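You operate a simulated robot arm through the tools that you are given. There is no shell and no other tool. Be economical: measure what you need, move in short steps, check, and stop when the job is done.

You run a simulated robot arm. Do the job below in one go: nothing can be reset, and whatever is moved stays where it is left.

Task
Close the tall box and band it.
Fine: press the blue tissue in it flat first; short flaps, then long ones; band it in its cradle with the blue lever and let the lever up again; leave the other tissue alone.

The check looks at the end state, three seconds after you hand in, the way a careful person would. Anything else that was tipped, shoved, dropped, spilled or broken makes it a failure.

Robot
A 7-joint arm with a two-finger parallel gripper, fixed in place. Base frame: the origin is at the foot of the arm, x ahead of it, y to its left, z up; the work surface is at about z = 0.8. Readings come in m, degrees, newtons and seconds.
With the tool pointing down near the work surface it reaches from about 0.22 to 0.74 m from the base axis. Its first joint turns from -166.0 to 166.0 degrees. Payload 1.57 kg.
The TCP is the grasp point between the finger pads, 0.03 m short of the fingertips. In the tool frame z runs along the fingers and y along their closing line. The gripper opens to 0.11 m. The fingers are 0.024 m wide and 0.012 m thick; the gripper's body (0.048 by 0.112 m) begins 0.078 m behind the TCP.
Orientation is told as [roll, pitch, yaw] about the base's x, y, z axes, in that order, counted from this pose: with the fingers straight down and closing along the base's y, the tool's x points along the base's -x, its y along +y and its z along -z.

Tools
- The arm moves only by the tool drive_tool. Its arguments are lists of equal length, an entry for each row: "xyz": the shift along the tool's x, y, z in m, a list of three; "rot": the turn, a rotation vector about the tool's x, y, z in degrees, a list of three. In form: {"xyz": [[dx, dy, dz], ...], "rot": [[wx, wy, wz], ...]}. A call has 1 to 10 rows; each row shifts and turns the commanded pose from where the row before left it, along the tool's axes as they then stand. "hand" is the closure, from 0 (fully open) to 1 (shut), set as the call begins (left out, the last holds). Each row takes 0.2 s and may step no farther than 0.05 m and 8.6 degrees from the row before; otherwise, or with a gripper value out of range, the whole call is refused. Where a pose cannot be reached the arm comes as near as it can. A force on the tool above 90 N (or 10 N above the force at the start of the call, whichever is more), or a blocked arm, ends the call early, and 0.2 s more pass. The fingers move at their own pace (about 0.045 m/s each) and stop on an object; they squeeze with about 29 N. The grip force told is the motor's: it shows also when the fingers shut on nothing. Time passes only in rows, and 0.2 s behind the last, so rows that do not move let the fingers close. The reply holds the time, the measured pose of the TCP, the force on the tool along the base axes, the opening and the grip force, in the units named above and with some noise, with the torque about the TCP (base axes, N m) and any sound that the robot's microphone picked up, and new pictures: "pictures" is both (left out), scene, wrist or none.
- Cameras (640 x 400 px; columns grow to the right, rows downward): "scene" is fixed at [0.4018, -0.6512, 1.5956]; the picture's right is [0.69, 0.73, 0.00], its down [0.65, -0.61, -0.45] and it looks along [-0.33, 0.31, -0.89] (base axes); focal length 265 px, centre (320, 200). "wrist" rides on the gripper at [0.07, 0.016, -0.141] in the tool frame; the picture's right is [-0.23, 0.97, 0.00], its down [-0.86, -0.20, -0.48] and it looks along [-0.47, -0.11, 0.88] (tool axes); focal length 222 px, centre (320, 200). There is no depth. A picture from a camera that has moved, and an enlarged one, comes with that camera's place and axes in the base frame and with its lens.
- slide_trunk(by): slides the trunk up (or, below 0, down) by that many m; the arm rides with it, the base frame stays. It gives what a move gives, with no picture.
- inspect(camera, box): a new picture of the part [left, top, right, bottom] of that camera's present view, enlarged. The clock stands still meanwhile.
- sign_off(): hands the job in; it is judged then, once.

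Go step by step. Nothing tells you positions but the pictures and the camera data: compare them with the known pose of the tool, close in by small moves and look again before you grip or let go. The budget is 120 turns and 200 pictures, counting those below and the enlarged ones. Unless the task says otherwise, let go and move clear before handing in, and close with one line.

The tools are called by a JSON object that holds its "method" and its "body". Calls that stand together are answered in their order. drive_tool: Moves the arm, as the interface text tells. Its arguments: {"type":"object","properties":{"xyz":{"type":"array"},"rot":{"type":"array"},"hand":{"type":"number"},"pictures":{"type":"string","enum":["both","scene","wrist","none"]}},"required":["xyz","rot"]} The other tools are called the same way: slide_trunk (by) slides the trunk up or down; inspect (camera, box) takes an enlarged picture of a part of a camera's view; sign_off () hands the job in.

At the start:

```text
time: 0.0
position: [0.2303, -0.3521, 1.2367]
ee_rot: [0.0, 0.0, 0.0]
contact_force: [0.0, 0.8, 0.1]
torque: [0.02, 0.01, 0.0]
finger_gap: 0.1102
grasp_force: 0.1
trunk travel left (down, up): [-0.525, 0.065]
```

scene: 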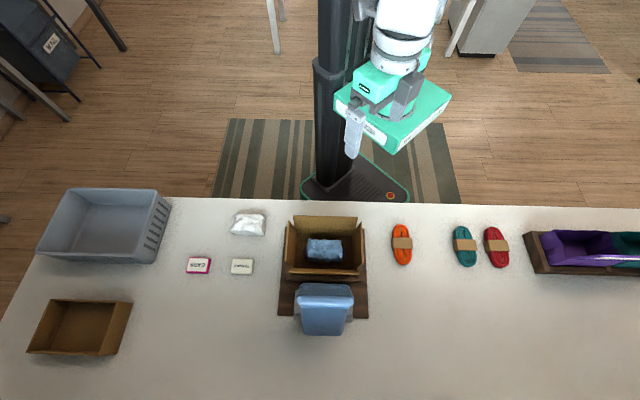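
wrist: 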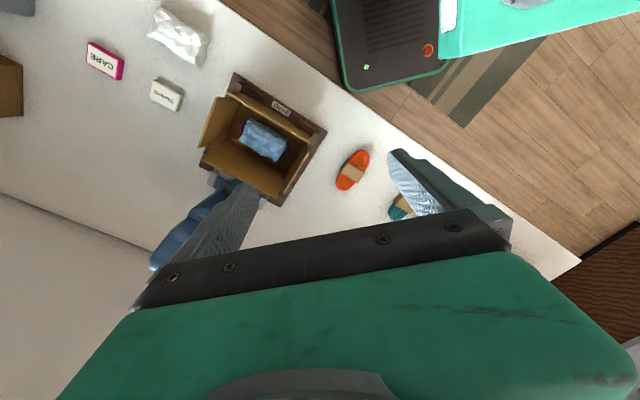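

The box stands open in a cradle with a blue lever pad in front of it and blue tissue inside. I'll enlarge the views to measure it.

{"method": "inspect", "body": {"camera": "scene", "box": [260, 190, 400, 350]}}

{"method": "inspect", "body": {"camera": "wrist", "box": [140, 60, 380, 280]}}

```text
2.50 times, centred on (330, 270) of scene
camera zoom: at [0.4018, -0.6512, 1.5956], right [0.69, 0.73, 0.0], down [0.65, -0.61, -0.45], along [-0.33, 0.31, -0.89], focal length 663 px, centre (295, 25)
```

zoom: 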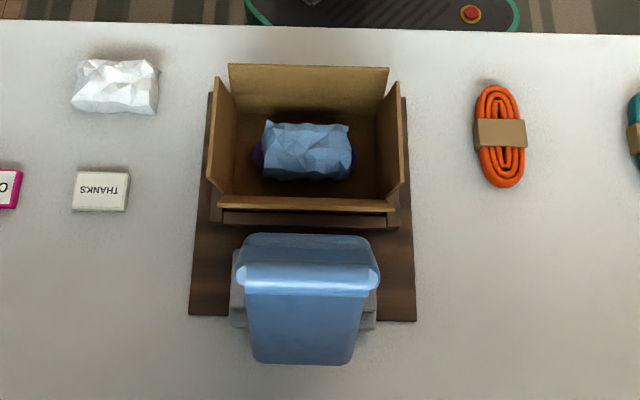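

```text
1.82 times, centred on (260, 170) of wrist
camera zoom: at [0.1593, -0.3353, 1.3788], right [0.23, 0.97, 0.0], down [0.86, -0.2, 0.48], along [0.47, -0.11, -0.88], focal length 404 px, centre (429, 254)
```

zoom: 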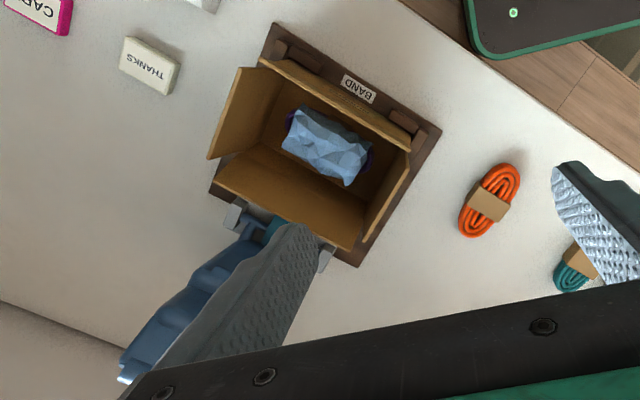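

The box sits at about (0.27, -0.50), turned about 43° from the base axes. I'll turn the tool to line up with it and look from a better angle.

{"method": "drive_tool", "body": {"xyz": [[0.04, 0, 0], [0.04, 0, 0], [0.034, 0, 0], [0, 0, 0], [0, 0, 0], [0, 0, 0], [0, 0, 0], [0, 0, 0], [0, 0, 0]], "rot": [[0, 0, 0], [0, 0, 0], [0, 0, 0], [0, 0, 7.2], [0, 0, 7.2], [0, 0, 7.2], [0, 0, 7.2], [0, 0, 7.2], [0, 0, 7.2]], "hand": 1}}

```text
time: 2.0
position: [0.1159, -0.3521, 1.2366]
ee_rot: [0.0, 0.0, -43.4]
contact_force: [0.0, -1.2, 0.5]
torque: [-0.01, 0.0, 0.04]
finger_gap: 0.0002
grasp_force: 21.3
trunk travel left (down, up): [-0.525, 0.065]
camera wrist: at [0.0755, -0.2916, 1.3789], right [0.83, 0.55, 0.0], down [0.48, -0.73, 0.48], along [0.26, -0.4, -0.88], focal length 222 px, centre (320, 200)
```

scene: 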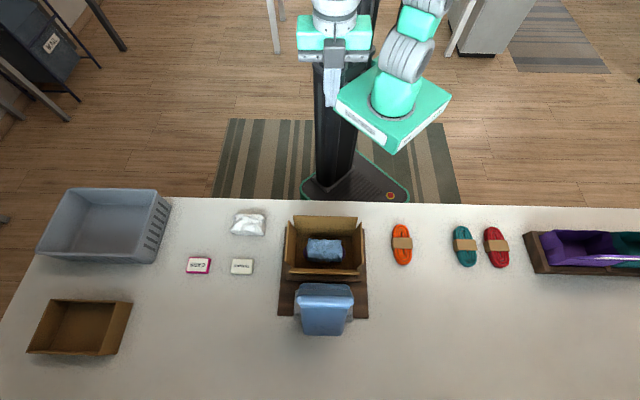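
wrist: 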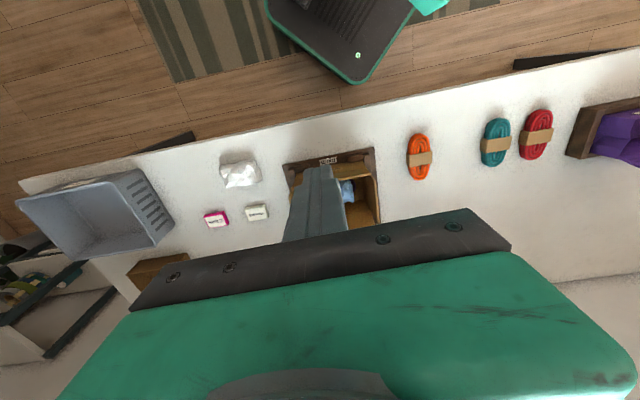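

The gripper blocks the view forward. I'll move the tool over the box with the fingers open so the camera looks straight down at it.

{"method": "drive_tool", "body": {"xyz": [[-0.05, 0, 0], [-0.05, 0, 0], [-0.05, 0, 0], [-0.05, 0, 0], [0, 0, 0], [0, 0, 0]], "rot": [[0, 0, 0], [0, 0, 0], [0, 0, 0], [0, 0, 0], [0, 0, 0], [0, 0, 0]], "hand": 0, "pictures": "wrist"}}

{"method": "inspect", "body": {"camera": "wrist", "box": [200, 20, 520, 220]}}

```text
time: 3.4
position: [0.2609, -0.4875, 1.2371]
ee_rot: [0.0, 0.0, -43.2]
contact_force: [0.3, 0.1, 0.2]
torque: [-0.01, -0.02, 0.0]
finger_gap: 0.1102
grasp_force: 0.0
trunk travel left (down, up): [-0.525, 0.065]
camera wrist: at [0.2206, -0.4286, 1.3791], right [0.83, 0.55, 0.0], down [0.49, -0.73, 0.48], along [0.27, -0.4, -0.88], focal length 222 px, centre (320, 200)
```

wrist: 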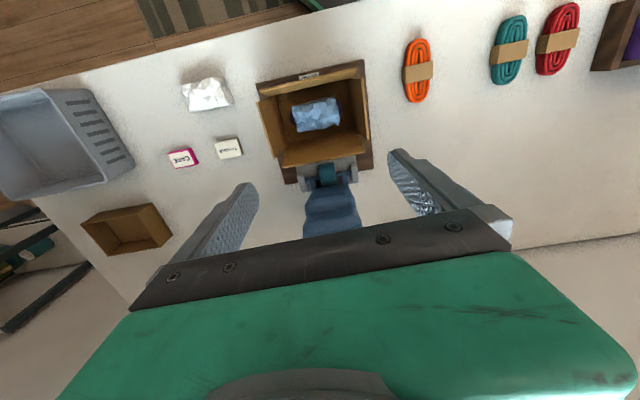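

```text
2.00 times, centred on (360, 120) of wrist
camera zoom: at [0.2206, -0.4286, 1.3791], right [0.83, 0.55, 0.0], down [0.49, -0.73, 0.48], along [0.27, -0.4, -0.88], focal length 444 px, centre (240, 360)
```

zoom: 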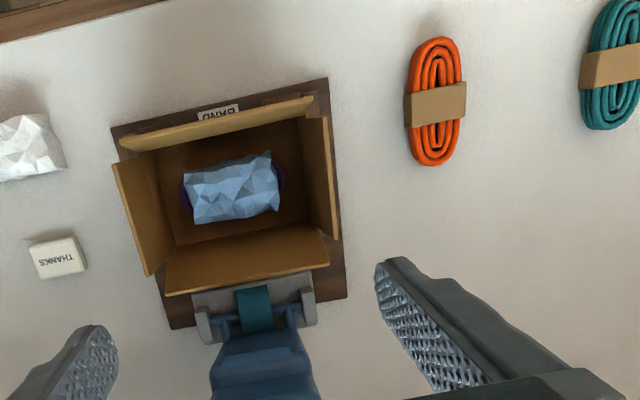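

I have two views for triangulation now. I'll enlarge both further to separate flaps, walls and lever.

{"method": "inspect", "body": {"camera": "wrist", "box": [245, 50, 385, 240]}}

{"method": "inspect", "body": {"camera": "scene", "box": [275, 205, 375, 285]}}

{"method": "inspect", "body": {"camera": "scene", "box": [270, 265, 380, 345]}}

```text
2.11 times, centred on (315, 145) of wrist
camera zoom: at [0.2206, -0.4286, 1.3791], right [0.83, 0.55, 0.0], down [0.49, -0.73, 0.48], along [0.27, -0.4, -0.88], focal length 468 px, centre (330, 316)
```

zoom: 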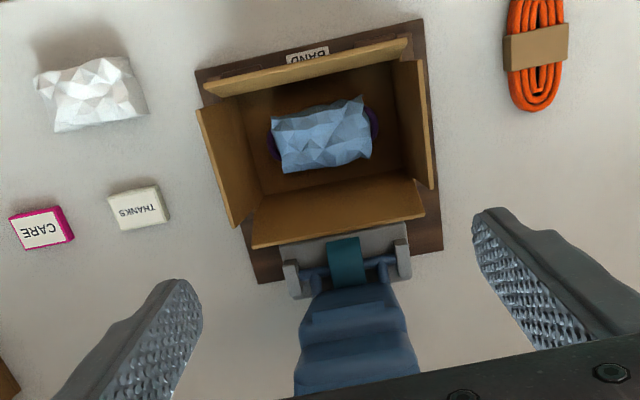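

```text
5.00 times, centred on (325, 245) of scene
camera zoom: at [0.4018, -0.6512, 1.5956], right [0.69, 0.73, 0.0], down [0.65, -0.61, -0.45], along [-0.33, 0.31, -0.89], focal length 1325 px, centre (295, -25)
```

zoom: 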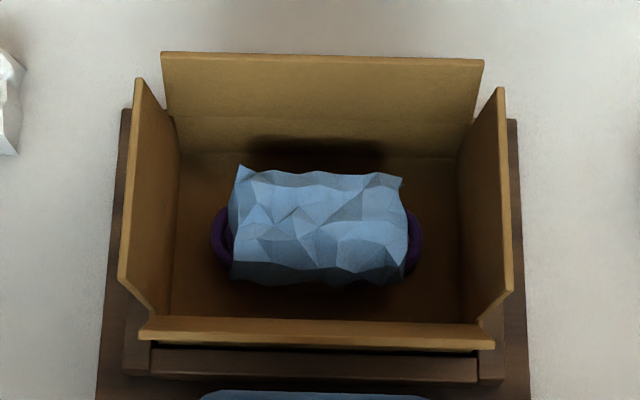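

```text
5.00 times, centred on (325, 305) of scene
camera zoom: at [0.4018, -0.6512, 1.5956], right [0.69, 0.73, 0.0], down [0.65, -0.61, -0.45], along [-0.33, 0.31, -0.89], focal length 1325 px, centre (295, -325)
```

zoom: 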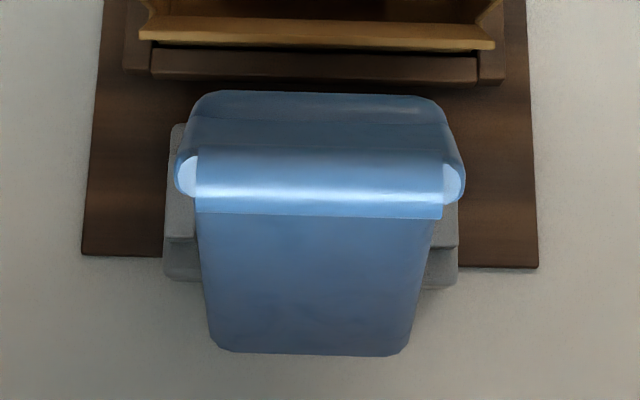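

The box axes run at 45° and its centre is about (0.256, -0.496). The rim is near z 0.88, the flap tips near 0.93, and the tissue top near 0.86. I'll centre the tool with the fingers partly closed, ready to press the tissue.

{"method": "drive_tool", "body": {"xyz": [[-0.0025, -0.0095, 0.04], [0, 0, 0.05], [0, 0, 0.05], [0, 0, 0.05], [0, 0, 0.05], [0, 0, 0]], "rot": [[0, 0, 1.8], [0, 0, 0], [0, 0, 0], [0, 0, 0], [0, 0, 0], [0, 0, 0]], "hand": 0.65}}

{"method": "inspect", "body": {"camera": "scene", "box": [275, 185, 375, 265]}}

```text
time: 4.8
position: [0.2582, -0.4962, 0.9974]
ee_rot: [0.0, 0.0, -45.0]
contact_force: [-0.6, -0.3, 0.3]
torque: [-0.02, -0.03, 0.01]
finger_gap: 0.0387
grasp_force: 0.1
trunk travel left (down, up): [-0.525, 0.065]
camera wrist: at [0.2193, -0.436, 1.1386], right [0.85, 0.53, 0.0], down [0.46, -0.75, 0.48], along [0.25, -0.41, -0.88], focal length 222 px, centre (320, 200)
```

scene: 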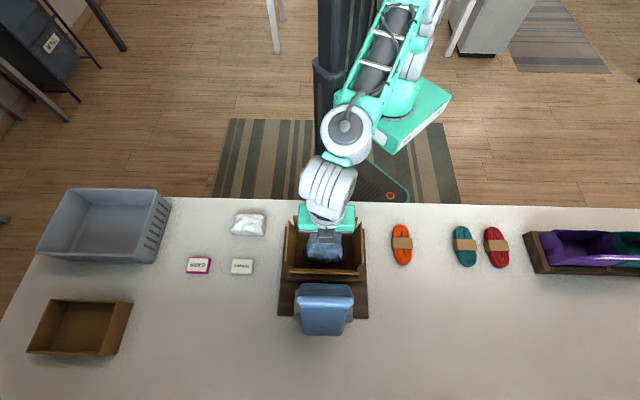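
wrist: 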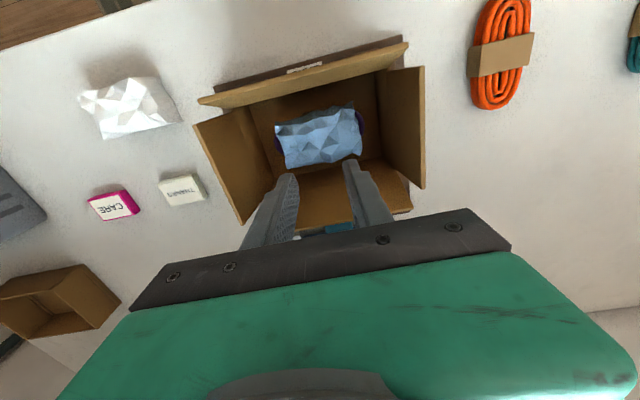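

```text
5.00 times, centred on (325, 225) of scene
camera zoom: at [0.4018, -0.6512, 1.5956], right [0.69, 0.73, 0.0], down [0.65, -0.61, -0.45], along [-0.33, 0.31, -0.89], focal length 1325 px, centre (295, 75)
```

zoom: 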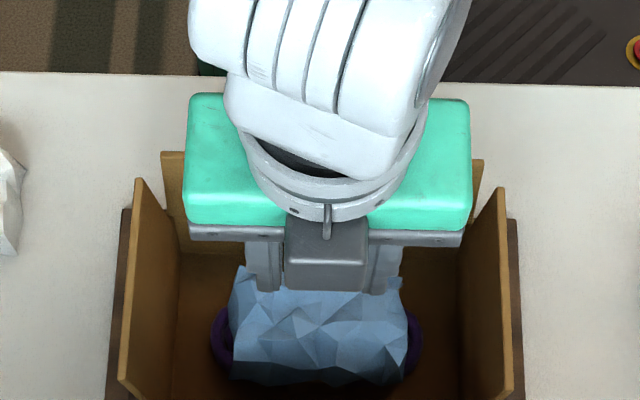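

The fingertips line up over the tissue. I'll go down slowly to the tissue and watch the force.

{"method": "drive_tool", "body": {"xyz": [[0.005, 0, 0.03], [0, 0, 0.03], [0, 0, 0.03], [0, 0, 0.01], [0, 0, 0.01], [0, 0, 0]], "rot": [[0, 0, 0], [0, 0, 0], [0, 0, 0], [0, 0, 0], [0, 0, 0], [0, 0, 0]]}}

```text
time: 6.2
position: [0.2536, -0.4936, 0.8879]
ee_rot: [0.0, 0.0, -45.0]
contact_force: [-0.3, 0.0, 0.3]
torque: [-0.01, -0.02, 0.01]
finger_gap: 0.0383
grasp_force: 0.0
trunk travel left (down, up): [-0.525, 0.065]
camera wrist: at [0.2152, -0.4321, 1.0288], right [0.85, 0.53, 0.0], down [0.46, -0.75, 0.48], along [0.25, -0.41, -0.88], focal length 222 px, centre (320, 200)
```

scene: 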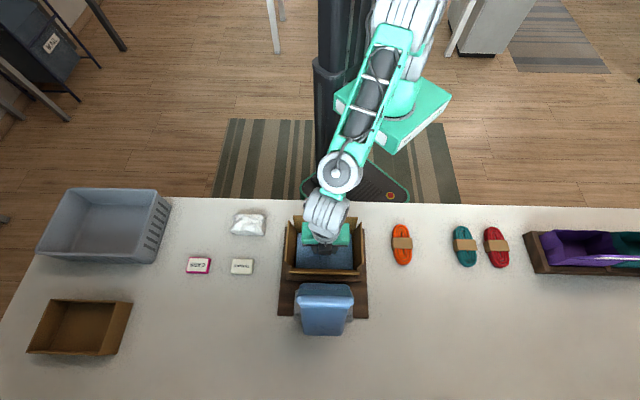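
wrist: 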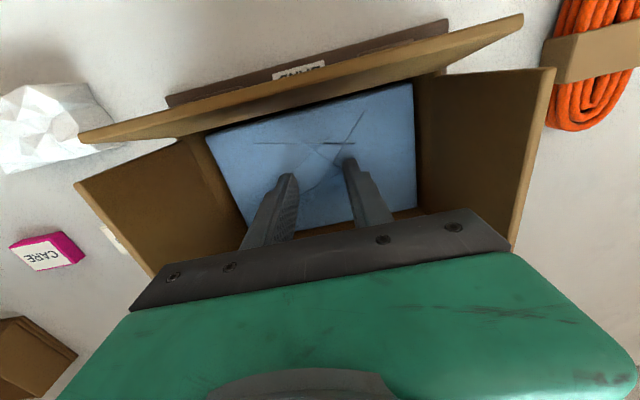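

The tissue has snapped into a flat sheet. I'll go up and then look at the lever from the side.

{"method": "drive_tool", "body": {"xyz": [[0, 0, -0.05], [0, 0, -0.05], [0, 0, -0.05], [0, 0, -0.05], [0, 0, -0.05], [0, 0, 0]], "rot": [[0, 0, 0], [0, 0, 0], [0, 0, 0], [0, 0, 0], [0, 0, 0], [0, 0, 0]], "hand": 1, "pictures": "wrist"}}

{"method": "inspect", "body": {"camera": "wrist", "box": [220, 40, 420, 240]}}

```text
time: 7.6
position: [0.2537, -0.4946, 1.1377]
ee_rot: [0.0, -0.1, -45.0]
contact_force: [0.1, -0.6, 0.2]
torque: [0.03, 0.02, -0.02]
finger_gap: 0.0
grasp_force: 20.8
trunk travel left (down, up): [-0.525, 0.065]
camera wrist: at [0.2154, -0.4335, 1.2795], right [0.85, 0.53, 0.0], down [0.46, -0.75, 0.48], along [0.25, -0.41, -0.88], focal length 222 px, centre (320, 200)
```

wrist: 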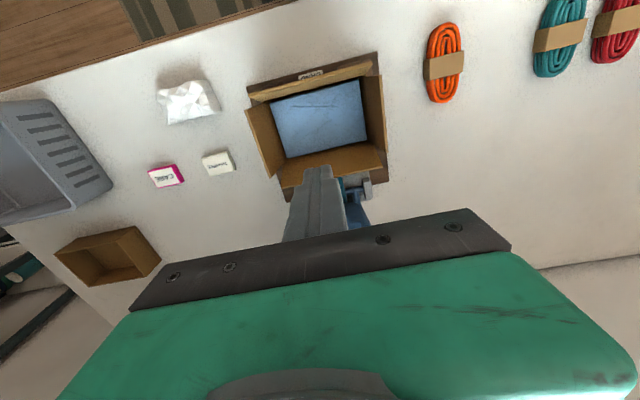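

```text
2.00 times, centred on (320, 140) of wrist
camera zoom: at [0.2154, -0.4335, 1.2795], right [0.85, 0.53, 0.0], down [0.46, -0.75, 0.48], along [0.25, -0.41, -0.88], focal length 444 px, centre (320, 320)
```

zoom: 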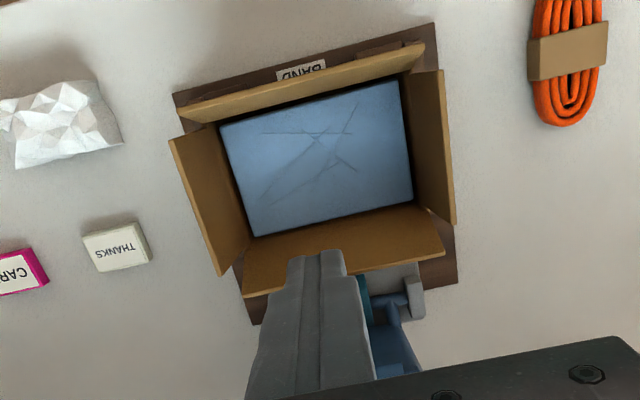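

The tissue lies flat inside. Next is the left short flap. I'll come down outside it with the fingers shut and push it inward.

{"method": "drive_tool", "body": {"xyz": [[0, -0.05, 0], [0, -0.05, 0], [0, -0.045, 0], [0, 0, 0.05], [0, 0, 0.05], [0, 0, 0.05], [0, 0, 0.05], [0, 0, 0]], "rot": [[0, 0, 0], [0, 0, 0], [0, 0, 0], [0, 0, 0], [0, 0, 0], [0, 0, 0], [0, 0, 0], [0, 0, 0]]}}

{"method": "inspect", "body": {"camera": "scene", "box": [265, 205, 365, 285]}}

```text
time: 9.4
position: [0.1508, -0.5962, 0.9374]
ee_rot: [0.0, 0.1, -45.0]
contact_force: [0.2, 0.2, -0.3]
torque: [-0.01, -0.02, -0.01]
finger_gap: 0.0002
grasp_force: 21.1
trunk travel left (down, up): [-0.525, 0.065]
camera wrist: at [0.1128, -0.5351, 1.0786], right [0.85, 0.53, 0.0], down [0.46, -0.75, 0.48], along [0.25, -0.41, -0.88], focal length 222 px, centre (320, 200)
```

scene: 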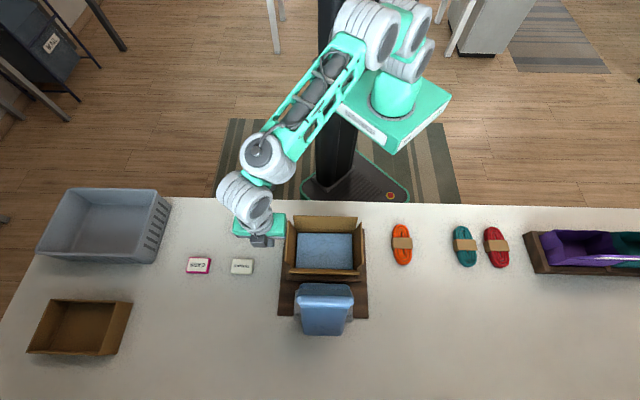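
wrist: 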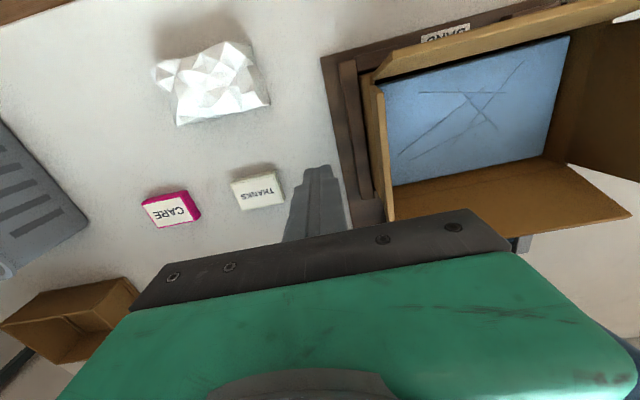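

```text
5.00 times, centred on (315, 245) of scene
camera zoom: at [0.4018, -0.6512, 1.5956], right [0.69, 0.73, 0.0], down [0.65, -0.61, -0.45], along [-0.33, 0.31, -0.89], focal length 1325 px, centre (345, -25)
```

zoom: 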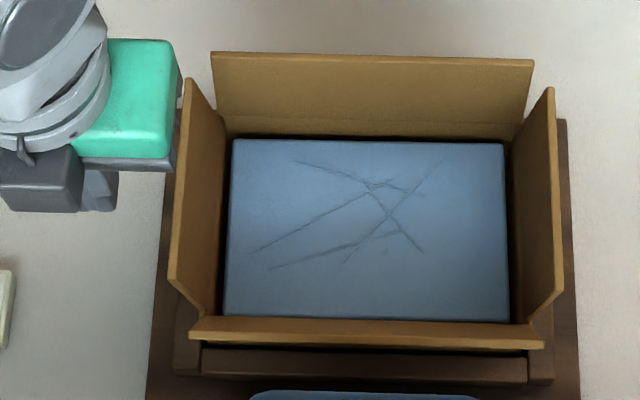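

The fingertip is clear outside the left flap, slightly below its tip. I'll push it inward in small steps.

{"method": "drive_tool", "body": {"xyz": [[0, 0.02, 0], [0, 0.02, 0], [0, 0.02, 0], [0, 0.015, 0], [0, 0.015, 0], [0, 0, 0]], "rot": [[0, 0, 0], [0, 0, 0], [0, 0, 0], [0, 0, 0], [0, 0, 0], [0, 0, 0]]}}

{"method": "inspect", "body": {"camera": "scene", "box": [265, 205, 365, 285]}}

```text
time: 10.8
position: [0.2143, -0.5311, 0.9362]
ee_rot: [0.0, -0.1, -45.0]
contact_force: [0.0, -0.8, 0.4]
torque: [-0.03, -0.01, 0.03]
finger_gap: 0.0
grasp_force: 21.3
trunk travel left (down, up): [-0.525, 0.065]
camera wrist: at [0.1758, -0.4711, 1.0784], right [0.85, 0.53, 0.0], down [0.46, -0.75, 0.48], along [0.25, -0.41, -0.88], focal length 222 px, centre (320, 200)
```

scene: 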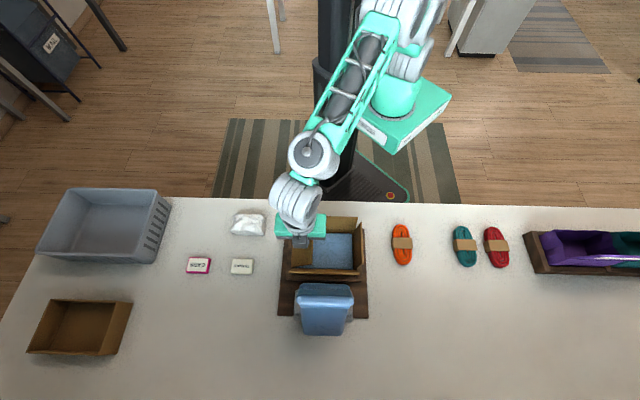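
wrist: 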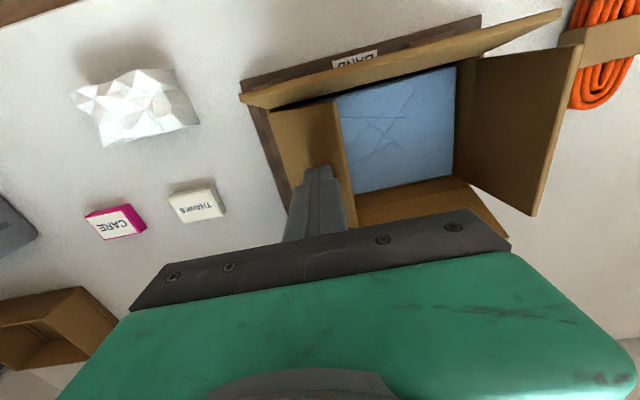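

```text
5.00 times, centred on (315, 245) of scene
camera zoom: at [0.4018, -0.6512, 1.5956], right [0.69, 0.73, 0.0], down [0.65, -0.61, -0.45], along [-0.33, 0.31, -0.89], focal length 1325 px, centre (345, -25)
```

zoom: 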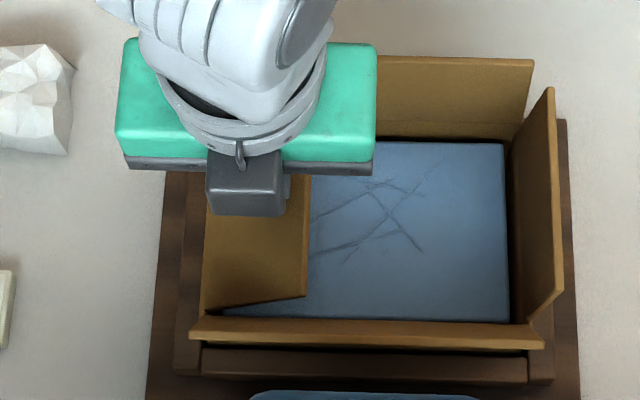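

The flap has turned in. I'll press it down to rim level.

{"method": "drive_tool", "body": {"xyz": [[0, 0, 0.01], [0, 0, 0.008], [0, 0, 0.004], [0, 0, 0]], "rot": [[0, 0, 0], [0, 0, 0], [0, 0, 0], [0, 0, 0]], "pictures": "wrist"}}

{"method": "inspect", "body": {"camera": "scene", "box": [265, 205, 365, 285]}}

```text
time: 11.8
position: [0.2141, -0.5323, 0.915]
ee_rot: [0.0, 0.0, -44.9]
contact_force: [0.4, 0.6, 0.3]
torque: [0.0, -0.01, 0.02]
finger_gap: 0.0
grasp_force: 21.2
trunk travel left (down, up): [-0.525, 0.065]
camera wrist: at [0.176, -0.4714, 1.0568], right [0.85, 0.53, 0.0], down [0.46, -0.75, 0.48], along [0.25, -0.41, -0.88], focal length 222 px, centre (320, 200)
```

wrist: 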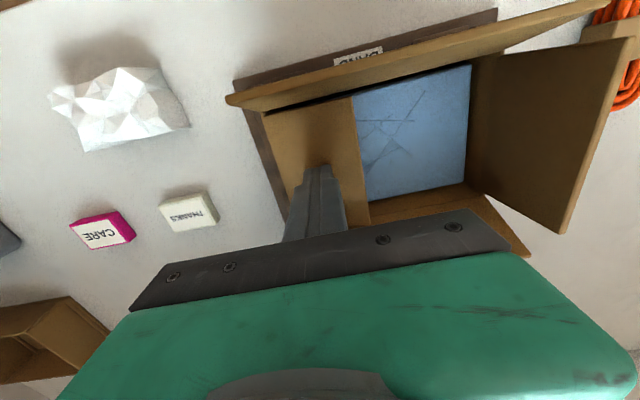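

```text
5.00 times, centred on (315, 245) of scene
camera zoom: at [0.4018, -0.6512, 1.5956], right [0.69, 0.73, 0.0], down [0.65, -0.61, -0.45], along [-0.33, 0.31, -0.89], focal length 1325 px, centre (345, -25)
```

zoom: 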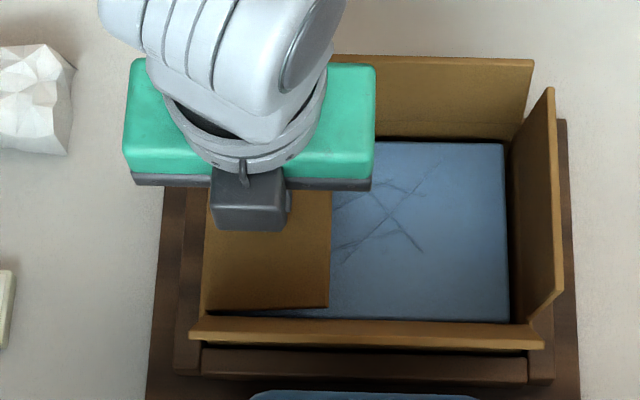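

It is nearly flat. I'll go a few millimetres further and then lift to see whether it stays.

{"method": "drive_tool", "body": {"xyz": [[0, 0, 0.003], [0, 0, 0.003], [0, 0, 0]], "rot": [[0, 0, 0], [0, 0, 0], [0, 0, 0]], "pictures": "none"}}

{"method": "drive_tool", "body": {"xyz": [[0, 0, -0.03], [0, 0, -0.05], [0, 0, -0.05], [0, 0.05, 0], [0, 0.05, 0], [0, 0.05, 0], [0, 0, 0]], "rot": [[0, 0, 0], [0, 0, 0], [0, 0, 0], [0, 0, 0], [0, 0, 0], [0, 0, 0], [0, 0, 0]]}}

{"method": "inspect", "body": {"camera": "scene", "box": [265, 205, 365, 285]}}

```text
time: 12.6
position: [0.214, -0.5315, 0.9093]
ee_rot: [0.0, 0.0, -45.0]
contact_force: [-0.2, 0.1, -0.5]
torque: [-0.01, 0.02, 0.0]
finger_gap: 0.0001
grasp_force: 20.7
trunk travel left (down, up): [-0.525, 0.065]
```

```text
time: 14.2
position: [0.3191, -0.4271, 1.0402]
ee_rot: [-0.1, 0.0, -45.0]
contact_force: [0.7, -0.6, -0.3]
torque: [-0.04, 0.01, -0.01]
finger_gap: 0.0002
grasp_force: 21.3
trunk travel left (down, up): [-0.525, 0.065]
camera wrist: at [0.2819, -0.3653, 1.1814], right [0.85, 0.53, 0.0], down [0.46, -0.75, 0.48], along [0.25, -0.41, -0.88], focal length 222 px, centre (320, 200)
```

scene: 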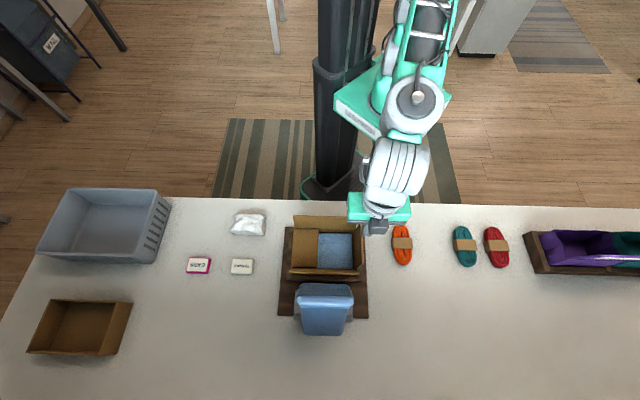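
wrist: 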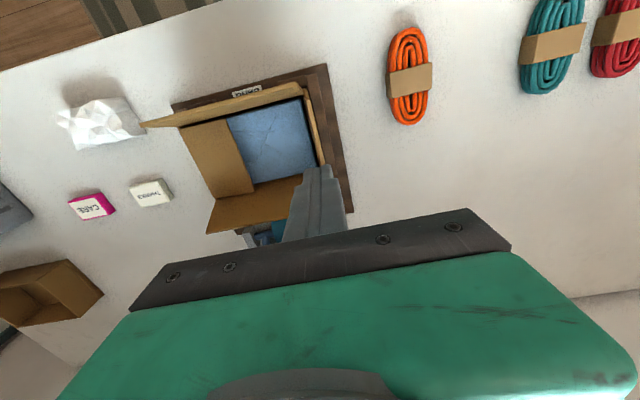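

```text
5.00 times, centred on (315, 245) of scene
camera zoom: at [0.4018, -0.6512, 1.5956], right [0.69, 0.73, 0.0], down [0.65, -0.61, -0.45], along [-0.33, 0.31, -0.89], focal length 1325 px, centre (345, -25)
```

zoom: 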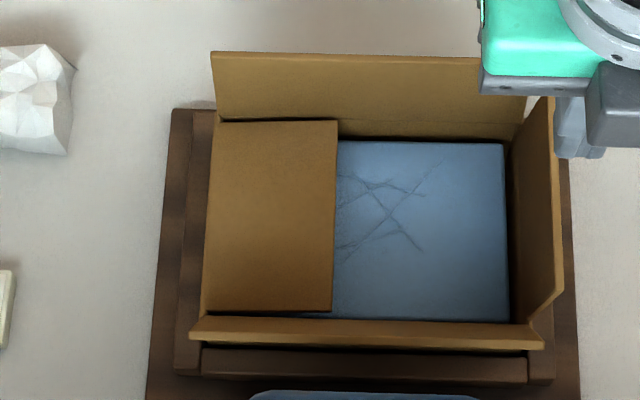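

The left flap stays folded. I'll do the right one the same way, mirrored.

{"method": "drive_tool", "body": {"xyz": [[0, 0.048, 0], [0, 0, 0.05], [0, 0, 0.054], [0, -0.02, 0], [0, -0.02, 0], [0, -0.02, 0], [0, -0.015, 0], [0, -0.015, 0], [0, 0, 0]], "rot": [[0, 0, 0], [0, 0, 0], [0, 0, 0], [0, 0, 0], [0, 0, 0], [0, 0, 0], [0, 0, 0], [0, 0, 0], [0, 0, 0]]}}

```text
refused: row 3 steps farther than a row can; nothing moved
```

{"method": "drive_tool", "body": {"xyz": [[0, 0.048, 0], [0, 0, 0.05], [0, 0, 0.049], [0, 0, 0.005], [0, -0.02, 0], [0, -0.02, 0], [0, -0.02, 0], [0, -0.015, 0], [0, -0.015, 0], [0, 0, 0]], "rot": [[0, 0, 0], [0, 0, 0], [0, 0, 0], [0, 0, 0], [0, 0, 0], [0, 0, 0], [0, 0, 0], [0, 0, 0], [0, 0, 0], [0, 0, 0]], "pictures": "wrist"}}

{"method": "inspect", "body": {"camera": "scene", "box": [275, 205, 375, 285]}}

```text
time: 16.4
position: [0.2907, -0.4576, 0.9344]
ee_rot: [0.0, 0.0, -45.0]
contact_force: [0.5, 0.2, 0.3]
torque: [-0.03, -0.01, -0.01]
finger_gap: 0.0
grasp_force: 21.4
trunk travel left (down, up): [-0.525, 0.065]
camera wrist: at [0.2518, -0.3959, 1.0765], right [0.85, 0.53, 0.0], down [0.46, -0.75, 0.48], along [0.25, -0.41, -0.88], focal length 222 px, centre (320, 200)
```

wrist: 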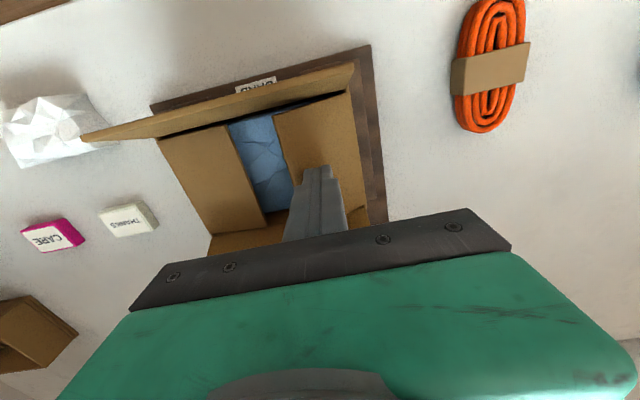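

```text
5.00 times, centred on (325, 245) of scene
camera zoom: at [0.4018, -0.6512, 1.5956], right [0.69, 0.73, 0.0], down [0.65, -0.61, -0.45], along [-0.33, 0.31, -0.89], focal length 1325 px, centre (295, -25)
```

zoom: 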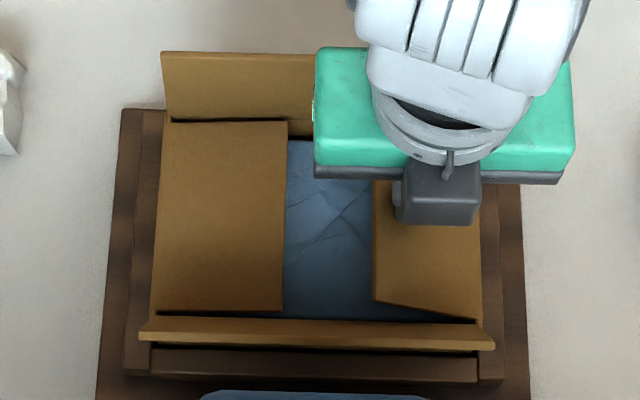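

It is turned in evenly. I'll press it flat, lift, and move behind the back long flap.

{"method": "drive_tool", "body": {"xyz": [[0, 0, 0.01], [0, 0, 0.008], [0, 0, 0.007], [0, 0, 0], [0, 0, -0.045], [0, 0, -0.05], [0, 0, -0.04], [0.04, -0.026, 0], [0.04, -0.026, 0], [0.032, 0, 0]], "rot": [[0, 0, 0], [0, 0, 0], [0, 0, 0], [0, 0, 0], [0, 0, 0], [0, 0, 0], [0, 0, 0], [0, 0, 0], [0, 0, 0], [0, 0, 0]]}}

{"method": "inspect", "body": {"camera": "wrist", "box": [220, 40, 420, 240]}}

```text
time: 18.6
position: [0.1753, -0.4131, 1.0451]
ee_rot: [0.0, 0.0, -44.9]
contact_force: [0.4, -0.4, -0.7]
torque: [0.02, -0.02, 0.0]
finger_gap: 0.0
grasp_force: 21.6
trunk travel left (down, up): [-0.525, 0.065]
camera wrist: at [0.1364, -0.3518, 1.1865], right [0.85, 0.53, 0.0], down [0.46, -0.75, 0.48], along [0.25, -0.41, -0.88], focal length 222 px, centre (320, 200)
```

scene: 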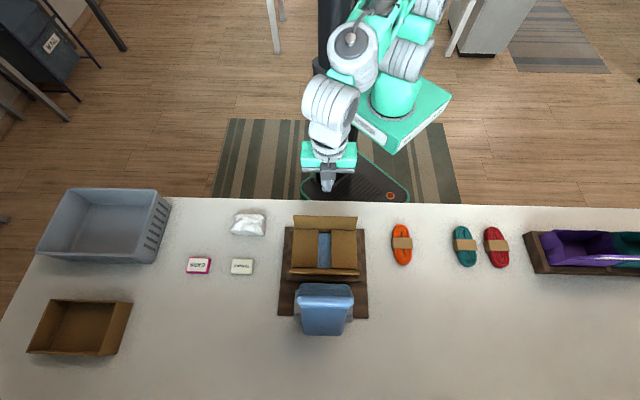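
wrist: 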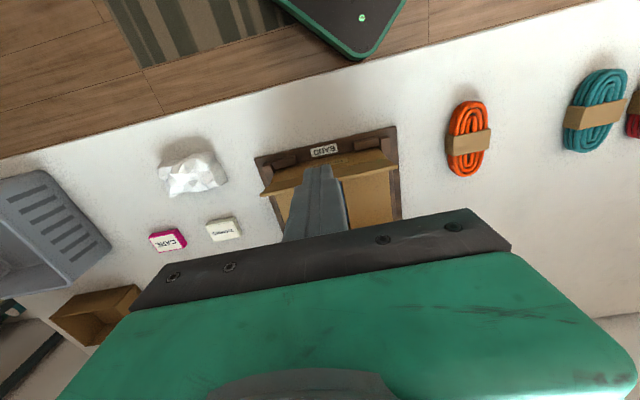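

```text
2.00 times, centred on (320, 140) of wrist
camera zoom: at [0.1364, -0.3518, 1.1865], right [0.85, 0.53, 0.0], down [0.46, -0.75, 0.48], along [0.25, -0.41, -0.88], focal length 444 px, centre (320, 320)
```

zoom: 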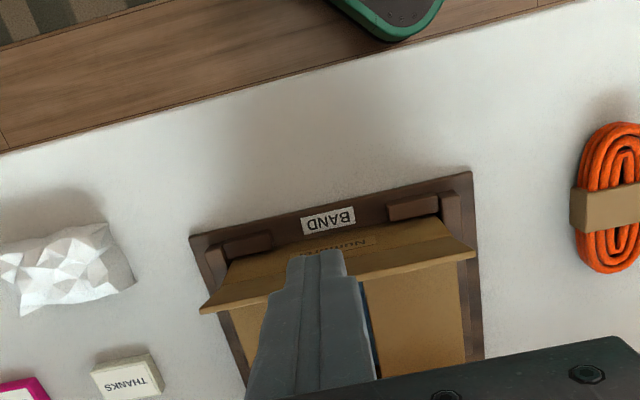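

Both short flaps are flat. I'll descend behind the back long flap and push it over.

{"method": "drive_tool", "body": {"xyz": [[0, 0, 0.04], [0, 0, 0.04], [0, 0, 0.029], [-0.02, 0, 0], [-0.02, 0, 0], [-0.02, 0, 0], [-0.015, 0, 0], [-0.015, 0, 0], [0, 0, 0]], "rot": [[0, 0, 0], [0, 0, 0], [0, 0, 0], [0, 0, 0], [0, 0, 0], [0, 0, 0], [0, 0, 0], [0, 0, 0], [0, 0, 0]]}}

{"method": "inspect", "body": {"camera": "scene", "box": [275, 205, 375, 285]}}

```text
time: 20.6
position: [0.2384, -0.4774, 0.9366]
ee_rot: [0.0, 0.0, -45.1]
contact_force: [0.3, 0.1, -0.1]
torque: [0.02, 0.0, -0.03]
finger_gap: 0.0002
grasp_force: 21.2
trunk travel left (down, up): [-0.525, 0.065]
camera wrist: at [0.2001, -0.4163, 1.078], right [0.85, 0.53, 0.0], down [0.46, -0.75, 0.48], along [0.25, -0.41, -0.88], focal length 222 px, centre (320, 200)
```

scene: 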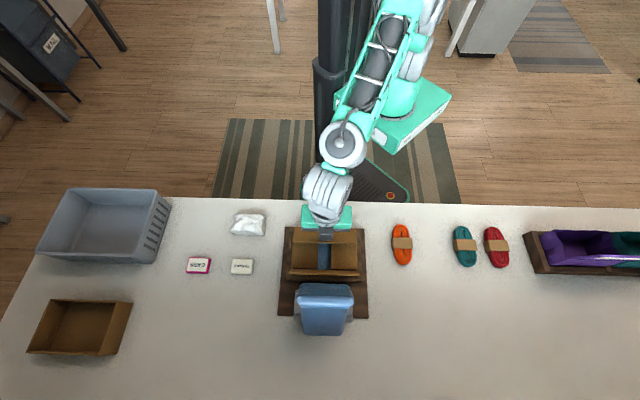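
wrist: 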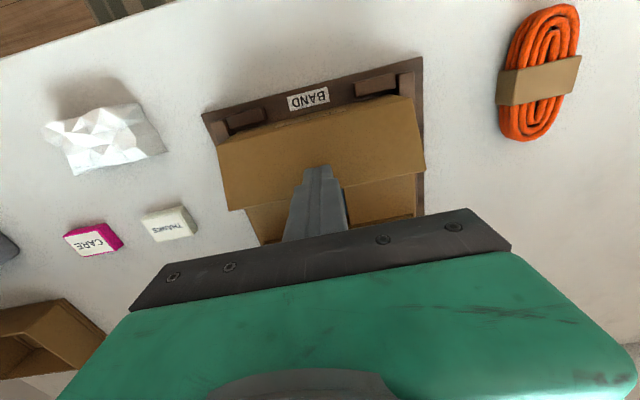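

```text
5.00 times, centred on (325, 245) of scene
camera zoom: at [0.4018, -0.6512, 1.5956], right [0.69, 0.73, 0.0], down [0.65, -0.61, -0.45], along [-0.33, 0.31, -0.89], focal length 1325 px, centre (295, -25)
```

zoom: 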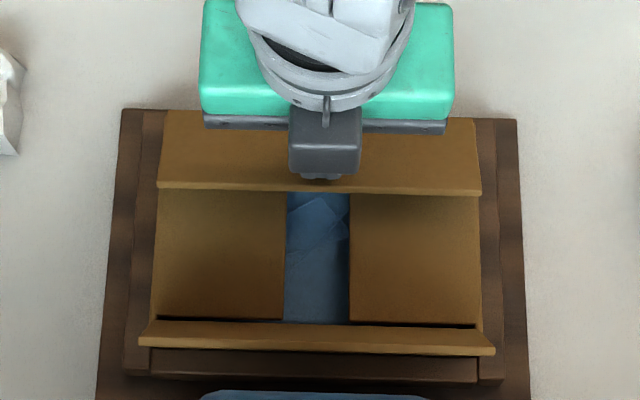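

The back flap is over. I'll press it down and then lift to check.

{"method": "drive_tool", "body": {"xyz": [[0, 0, 0.01], [0, 0, 0.008], [0, 0, 0.004], [0, 0, 0.002], [0, 0, 0], [0, 0, -0.05], [0, 0, -0.05], [0, 0, -0.05], [0, 0, -0.05], [0, 0, 0]], "rot": [[0, 0, 0], [0, 0, 0], [0, 0, 0], [0, 0, 0], [0, 0, 0], [0, 0, 0], [0, 0, 0], [0, 0, 0], [0, 0, 0], [0, 0, 0]]}}

{"method": "inspect", "body": {"camera": "scene", "box": [270, 205, 380, 345]}}

```text
time: 22.8
position: [0.2381, -0.4777, 1.113]
ee_rot: [0.0, 0.0, -45.0]
contact_force: [-0.3, 0.3, -0.4]
torque: [0.02, -0.02, -0.01]
finger_gap: 0.0
grasp_force: 20.6
trunk travel left (down, up): [-0.525, 0.065]
camera wrist: at [0.2005, -0.4167, 1.255], right [0.85, 0.53, 0.0], down [0.46, -0.75, 0.48], along [0.25, -0.41, -0.88], focal length 222 px, centre (320, 200)
```

scene: 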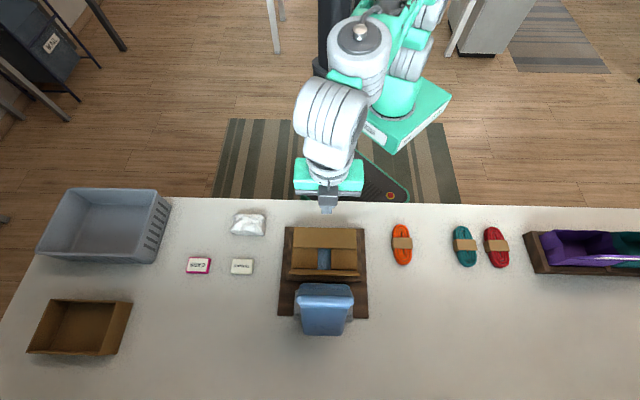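
wrist: 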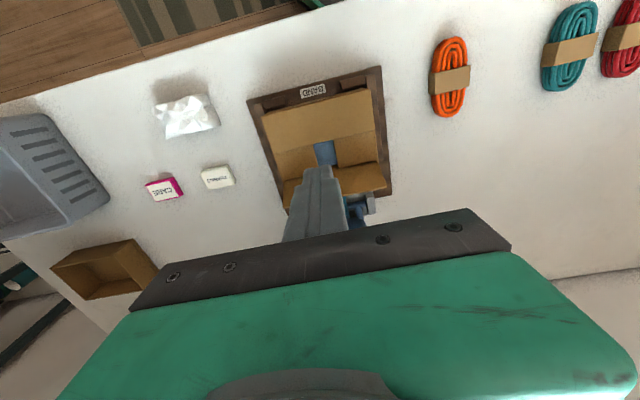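

```text
2.86 times, centred on (325, 275) of scene
camera zoom: at [0.4018, -0.6512, 1.5956], right [0.69, 0.73, 0.0], down [0.65, -0.61, -0.45], along [-0.33, 0.31, -0.89], focal length 757 px, centre (306, -14)
```

zoom: 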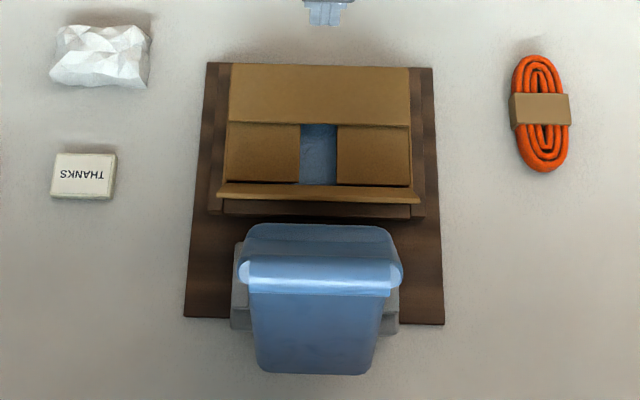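

The back flap stays flat. Before touching the front flap I need the lever's shape, so I'll tilt the tool to look at it from behind the box.

{"method": "drive_tool", "body": {"xyz": [[0, 0, -0.05], [0, 0.03, 0], [0, 0.03, 0], [0, 0, 0], [0, 0, 0], [0, 0, 0], [0, 0, 0], [0, 0, 0]], "rot": [[0, 0, 0], [0, -8.5, 0], [0, -8.5, 0], [0, -8.5, 0], [0, -8.5, 0], [0, -8.5, 0], [0, 0, 0], [0, 0, 0]], "pictures": "wrist"}}

{"method": "inspect", "body": {"camera": "wrist", "box": [180, 20, 420, 220]}}

```text
time: 24.6
position: [0.2801, -0.4355, 1.1628]
ee_rot: [0.0, -42.6, -45.1]
contact_force: [0.6, 0.3, -0.7]
torque: [-0.01, 0.0, -0.01]
finger_gap: 0.0
grasp_force: 21.3
trunk travel left (down, up): [-0.525, 0.065]
camera wrist: at [0.188, -0.3193, 1.2195], right [0.81, 0.57, 0.15], down [0.08, -0.36, 0.93], along [0.59, -0.74, -0.33], focal length 222 px, centre (320, 200)
```

wrist: 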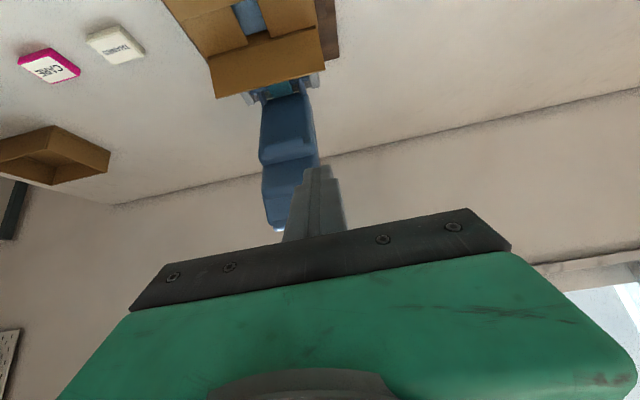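

```text
2.00 times, centred on (300, 120) of wrist
camera zoom: at [0.188, -0.3193, 1.2195], right [0.81, 0.57, 0.15], down [0.08, -0.36, 0.93], along [0.59, -0.74, -0.33], focal length 444 px, centre (360, 360)
```

zoom: 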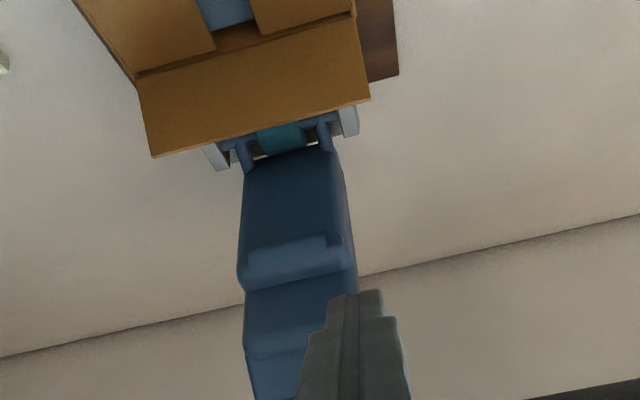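

The lever rises steeply just in front of the box, but the finger hides part of it. I'll swing round to look at it from the right side.

{"method": "drive_tool", "body": {"xyz": [[0, 0.046, 0], [0, 0.046, 0], [0, 0.046, 0], [0, 0.046, 0], [0, 0.046, 0], [0, 0, 0], [0, 0, 0], [0, 0, 0], [0, 0, 0], [0, 0, 0]], "rot": [[0, -8.5, 0], [0, -8.5, 0], [0, 0, 0], [0, 0, 0], [0, 0, 0], [6.77, 0, 3.97], [6.77, 0, 3.97], [6.77, 0, 3.97], [6.77, 0, 3.97], [6.77, 0, 3.97]], "pictures": "none"}}

{"method": "drive_tool", "body": {"xyz": [[0, 0, 0], [0, 0, 0], [0, 0, 0]], "rot": [[6.77, 0, 3.97], [6.77, 0, 3.97], [0, 0, 0]]}}

```text
time: 26.8
position: [0.4438, -0.2729, 1.1618]
ee_rot: [-0.1, -59.5, -84.3]
contact_force: [-0.9, 1.6, 0.5]
torque: [-0.01, 0.0, 0.01]
finger_gap: 0.0
grasp_force: 20.7
trunk travel left (down, up): [-0.525, 0.065]
```

```text
time: 27.6
position: [0.4429, -0.2725, 1.1621]
ee_rot: [-0.2, -59.6, -99.9]
contact_force: [0.8, -0.7, -0.6]
torque: [0.0, -0.01, -0.02]
finger_gap: 0.0
grasp_force: 21.3
trunk travel left (down, up): [-0.525, 0.065]
camera wrist: at [0.486, -0.1203, 1.1739], right [0.94, -0.28, 0.19], down [-0.2, 0.01, 0.98], along [-0.28, -0.96, -0.04], focal length 222 px, centre (320, 200)
```

scene: 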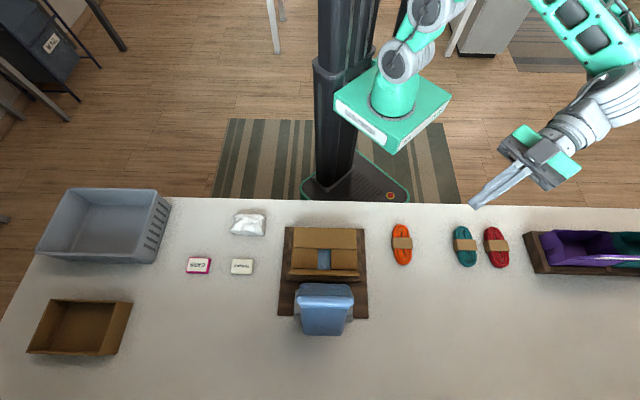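
wrist: 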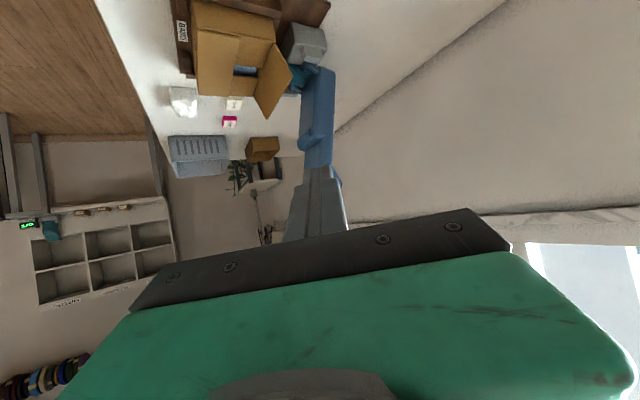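

{"method": "inspect", "body": {"camera": "wrist", "box": [200, 0, 400, 200]}}

{"method": "inspect", "body": {"camera": "wrist", "box": [270, 110, 370, 210]}}

```text
2.00 times, centred on (300, 100) of wrist
camera zoom: at [0.486, -0.1203, 1.1739], right [0.94, -0.28, 0.19], down [-0.2, 0.01, 0.98], along [-0.28, -0.96, -0.04], focal length 444 px, centre (360, 400)
```

zoom: 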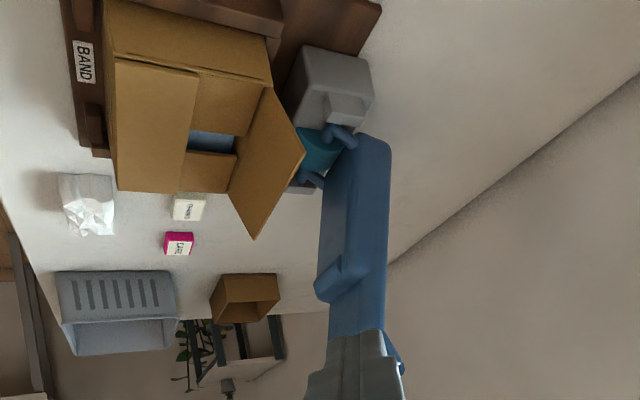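

```text
4.00 times, centred on (320, 160) of wrist
camera zoom: at [0.486, -0.1203, 1.1739], right [0.94, -0.28, 0.19], down [-0.2, 0.01, 0.98], along [-0.28, -0.96, -0.04], focal length 888 px, centre (320, 360)
```

zoom: 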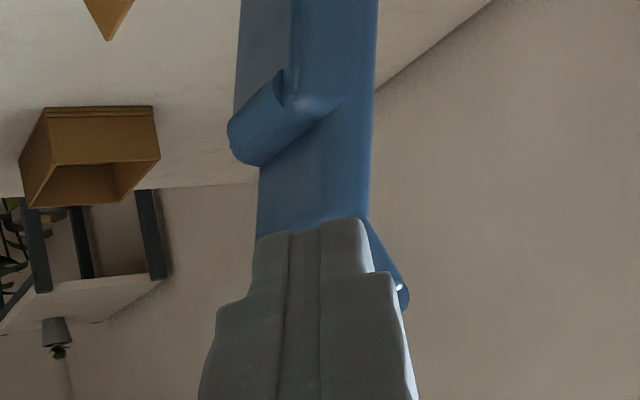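

The side view shows the lever standing nearly upright at d≈0.67–0.72 with a lip facing the box, its top curling outward. I'll go back to the box heading with a 25° tilt, so the gripper body stays clear of the lever when I pull the front flap in near its left end.

{"method": "drive_tool", "body": {"xyz": [[0, 0, 0], [0, 0, 0], [0, 0, 0], [0, 0, 0], [0, 0, 0], [0, 0, 0], [0, 0, 0], [0, -0.05, 0], [0, -0.05, 0], [0, -0.05, 0]], "rot": [[-6.77, 0, -3.97], [-6.77, 0, -3.97], [-6.77, 0, -3.97], [-6.77, 0, -3.97], [-6.77, 0, -3.97], [-6.77, 0, -3.97], [-6.77, 0, -3.97], [0, 8.5, 0], [0, 8.5, 0], [0, 8.5, 0]], "pictures": "none"}}

{"method": "drive_tool", "body": {"xyz": [[0, -0.05, 0], [0, -0.05, 0], [0, -0.05, 0], [0, -0.05, 0], [-0.006, 0, 0.046], [-0.0066, 0, 0.046], [0, 0, 0.046], [0, 0, 0]], "rot": [[0, 8.5, 0], [0, 0, 0], [0, 0, 0], [0, 0, 0], [0, 0, 0], [0, 0, 0], [0, 0, 0], [0, 0, 0]]}}

{"method": "inspect", "body": {"camera": "scene", "box": [270, 205, 380, 345]}}

```text
time: 29.8
position: [0.3367, -0.3794, 1.1611]
ee_rot: [0.0, -33.9, -44.9]
contact_force: [-0.9, 0.6, -0.7]
torque: [0.02, 0.02, 0.01]
finger_gap: 0.0
grasp_force: 21.0
trunk travel left (down, up): [-0.525, 0.065]
```

```text
time: 31.6
position: [0.2462, -0.5701, 1.0429]
ee_rot: [0.0, -25.4, -45.0]
contact_force: [-1.1, 0.6, 1.0]
torque: [-0.01, -0.01, 0.01]
finger_gap: 0.0
grasp_force: 21.3
trunk travel left (down, up): [-0.525, 0.065]
camera wrist: at [0.1698, -0.4705, 1.1402], right [0.83, 0.54, 0.1], down [0.26, -0.54, 0.8], along [0.49, -0.64, -0.59], focal length 222 px, centre (320, 200)
```

scene: 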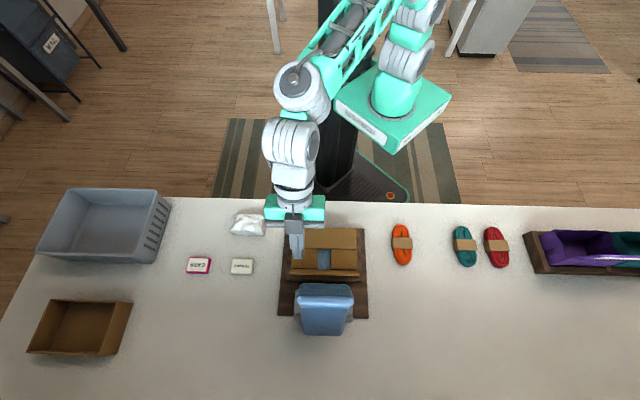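
wrist: 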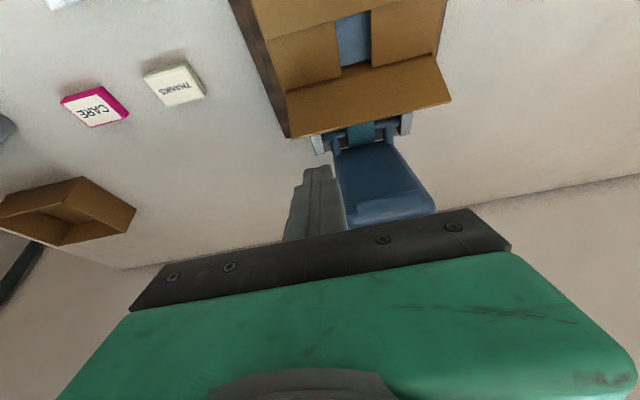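

```text
2.86 times, centred on (325, 275) of scene
camera zoom: at [0.4018, -0.6512, 1.5956], right [0.69, 0.73, 0.0], down [0.65, -0.61, -0.45], along [-0.33, 0.31, -0.89], focal length 757 px, centre (306, -14)
```

zoom: 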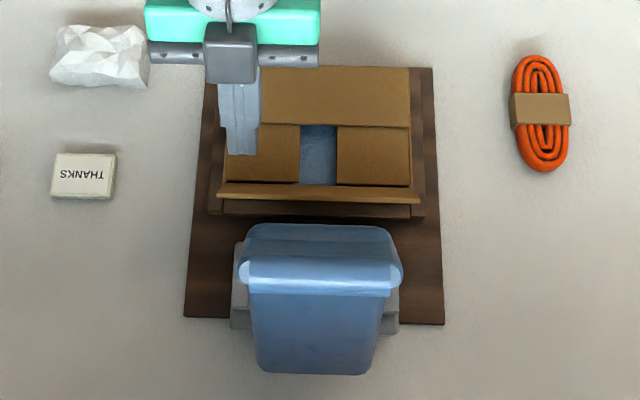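

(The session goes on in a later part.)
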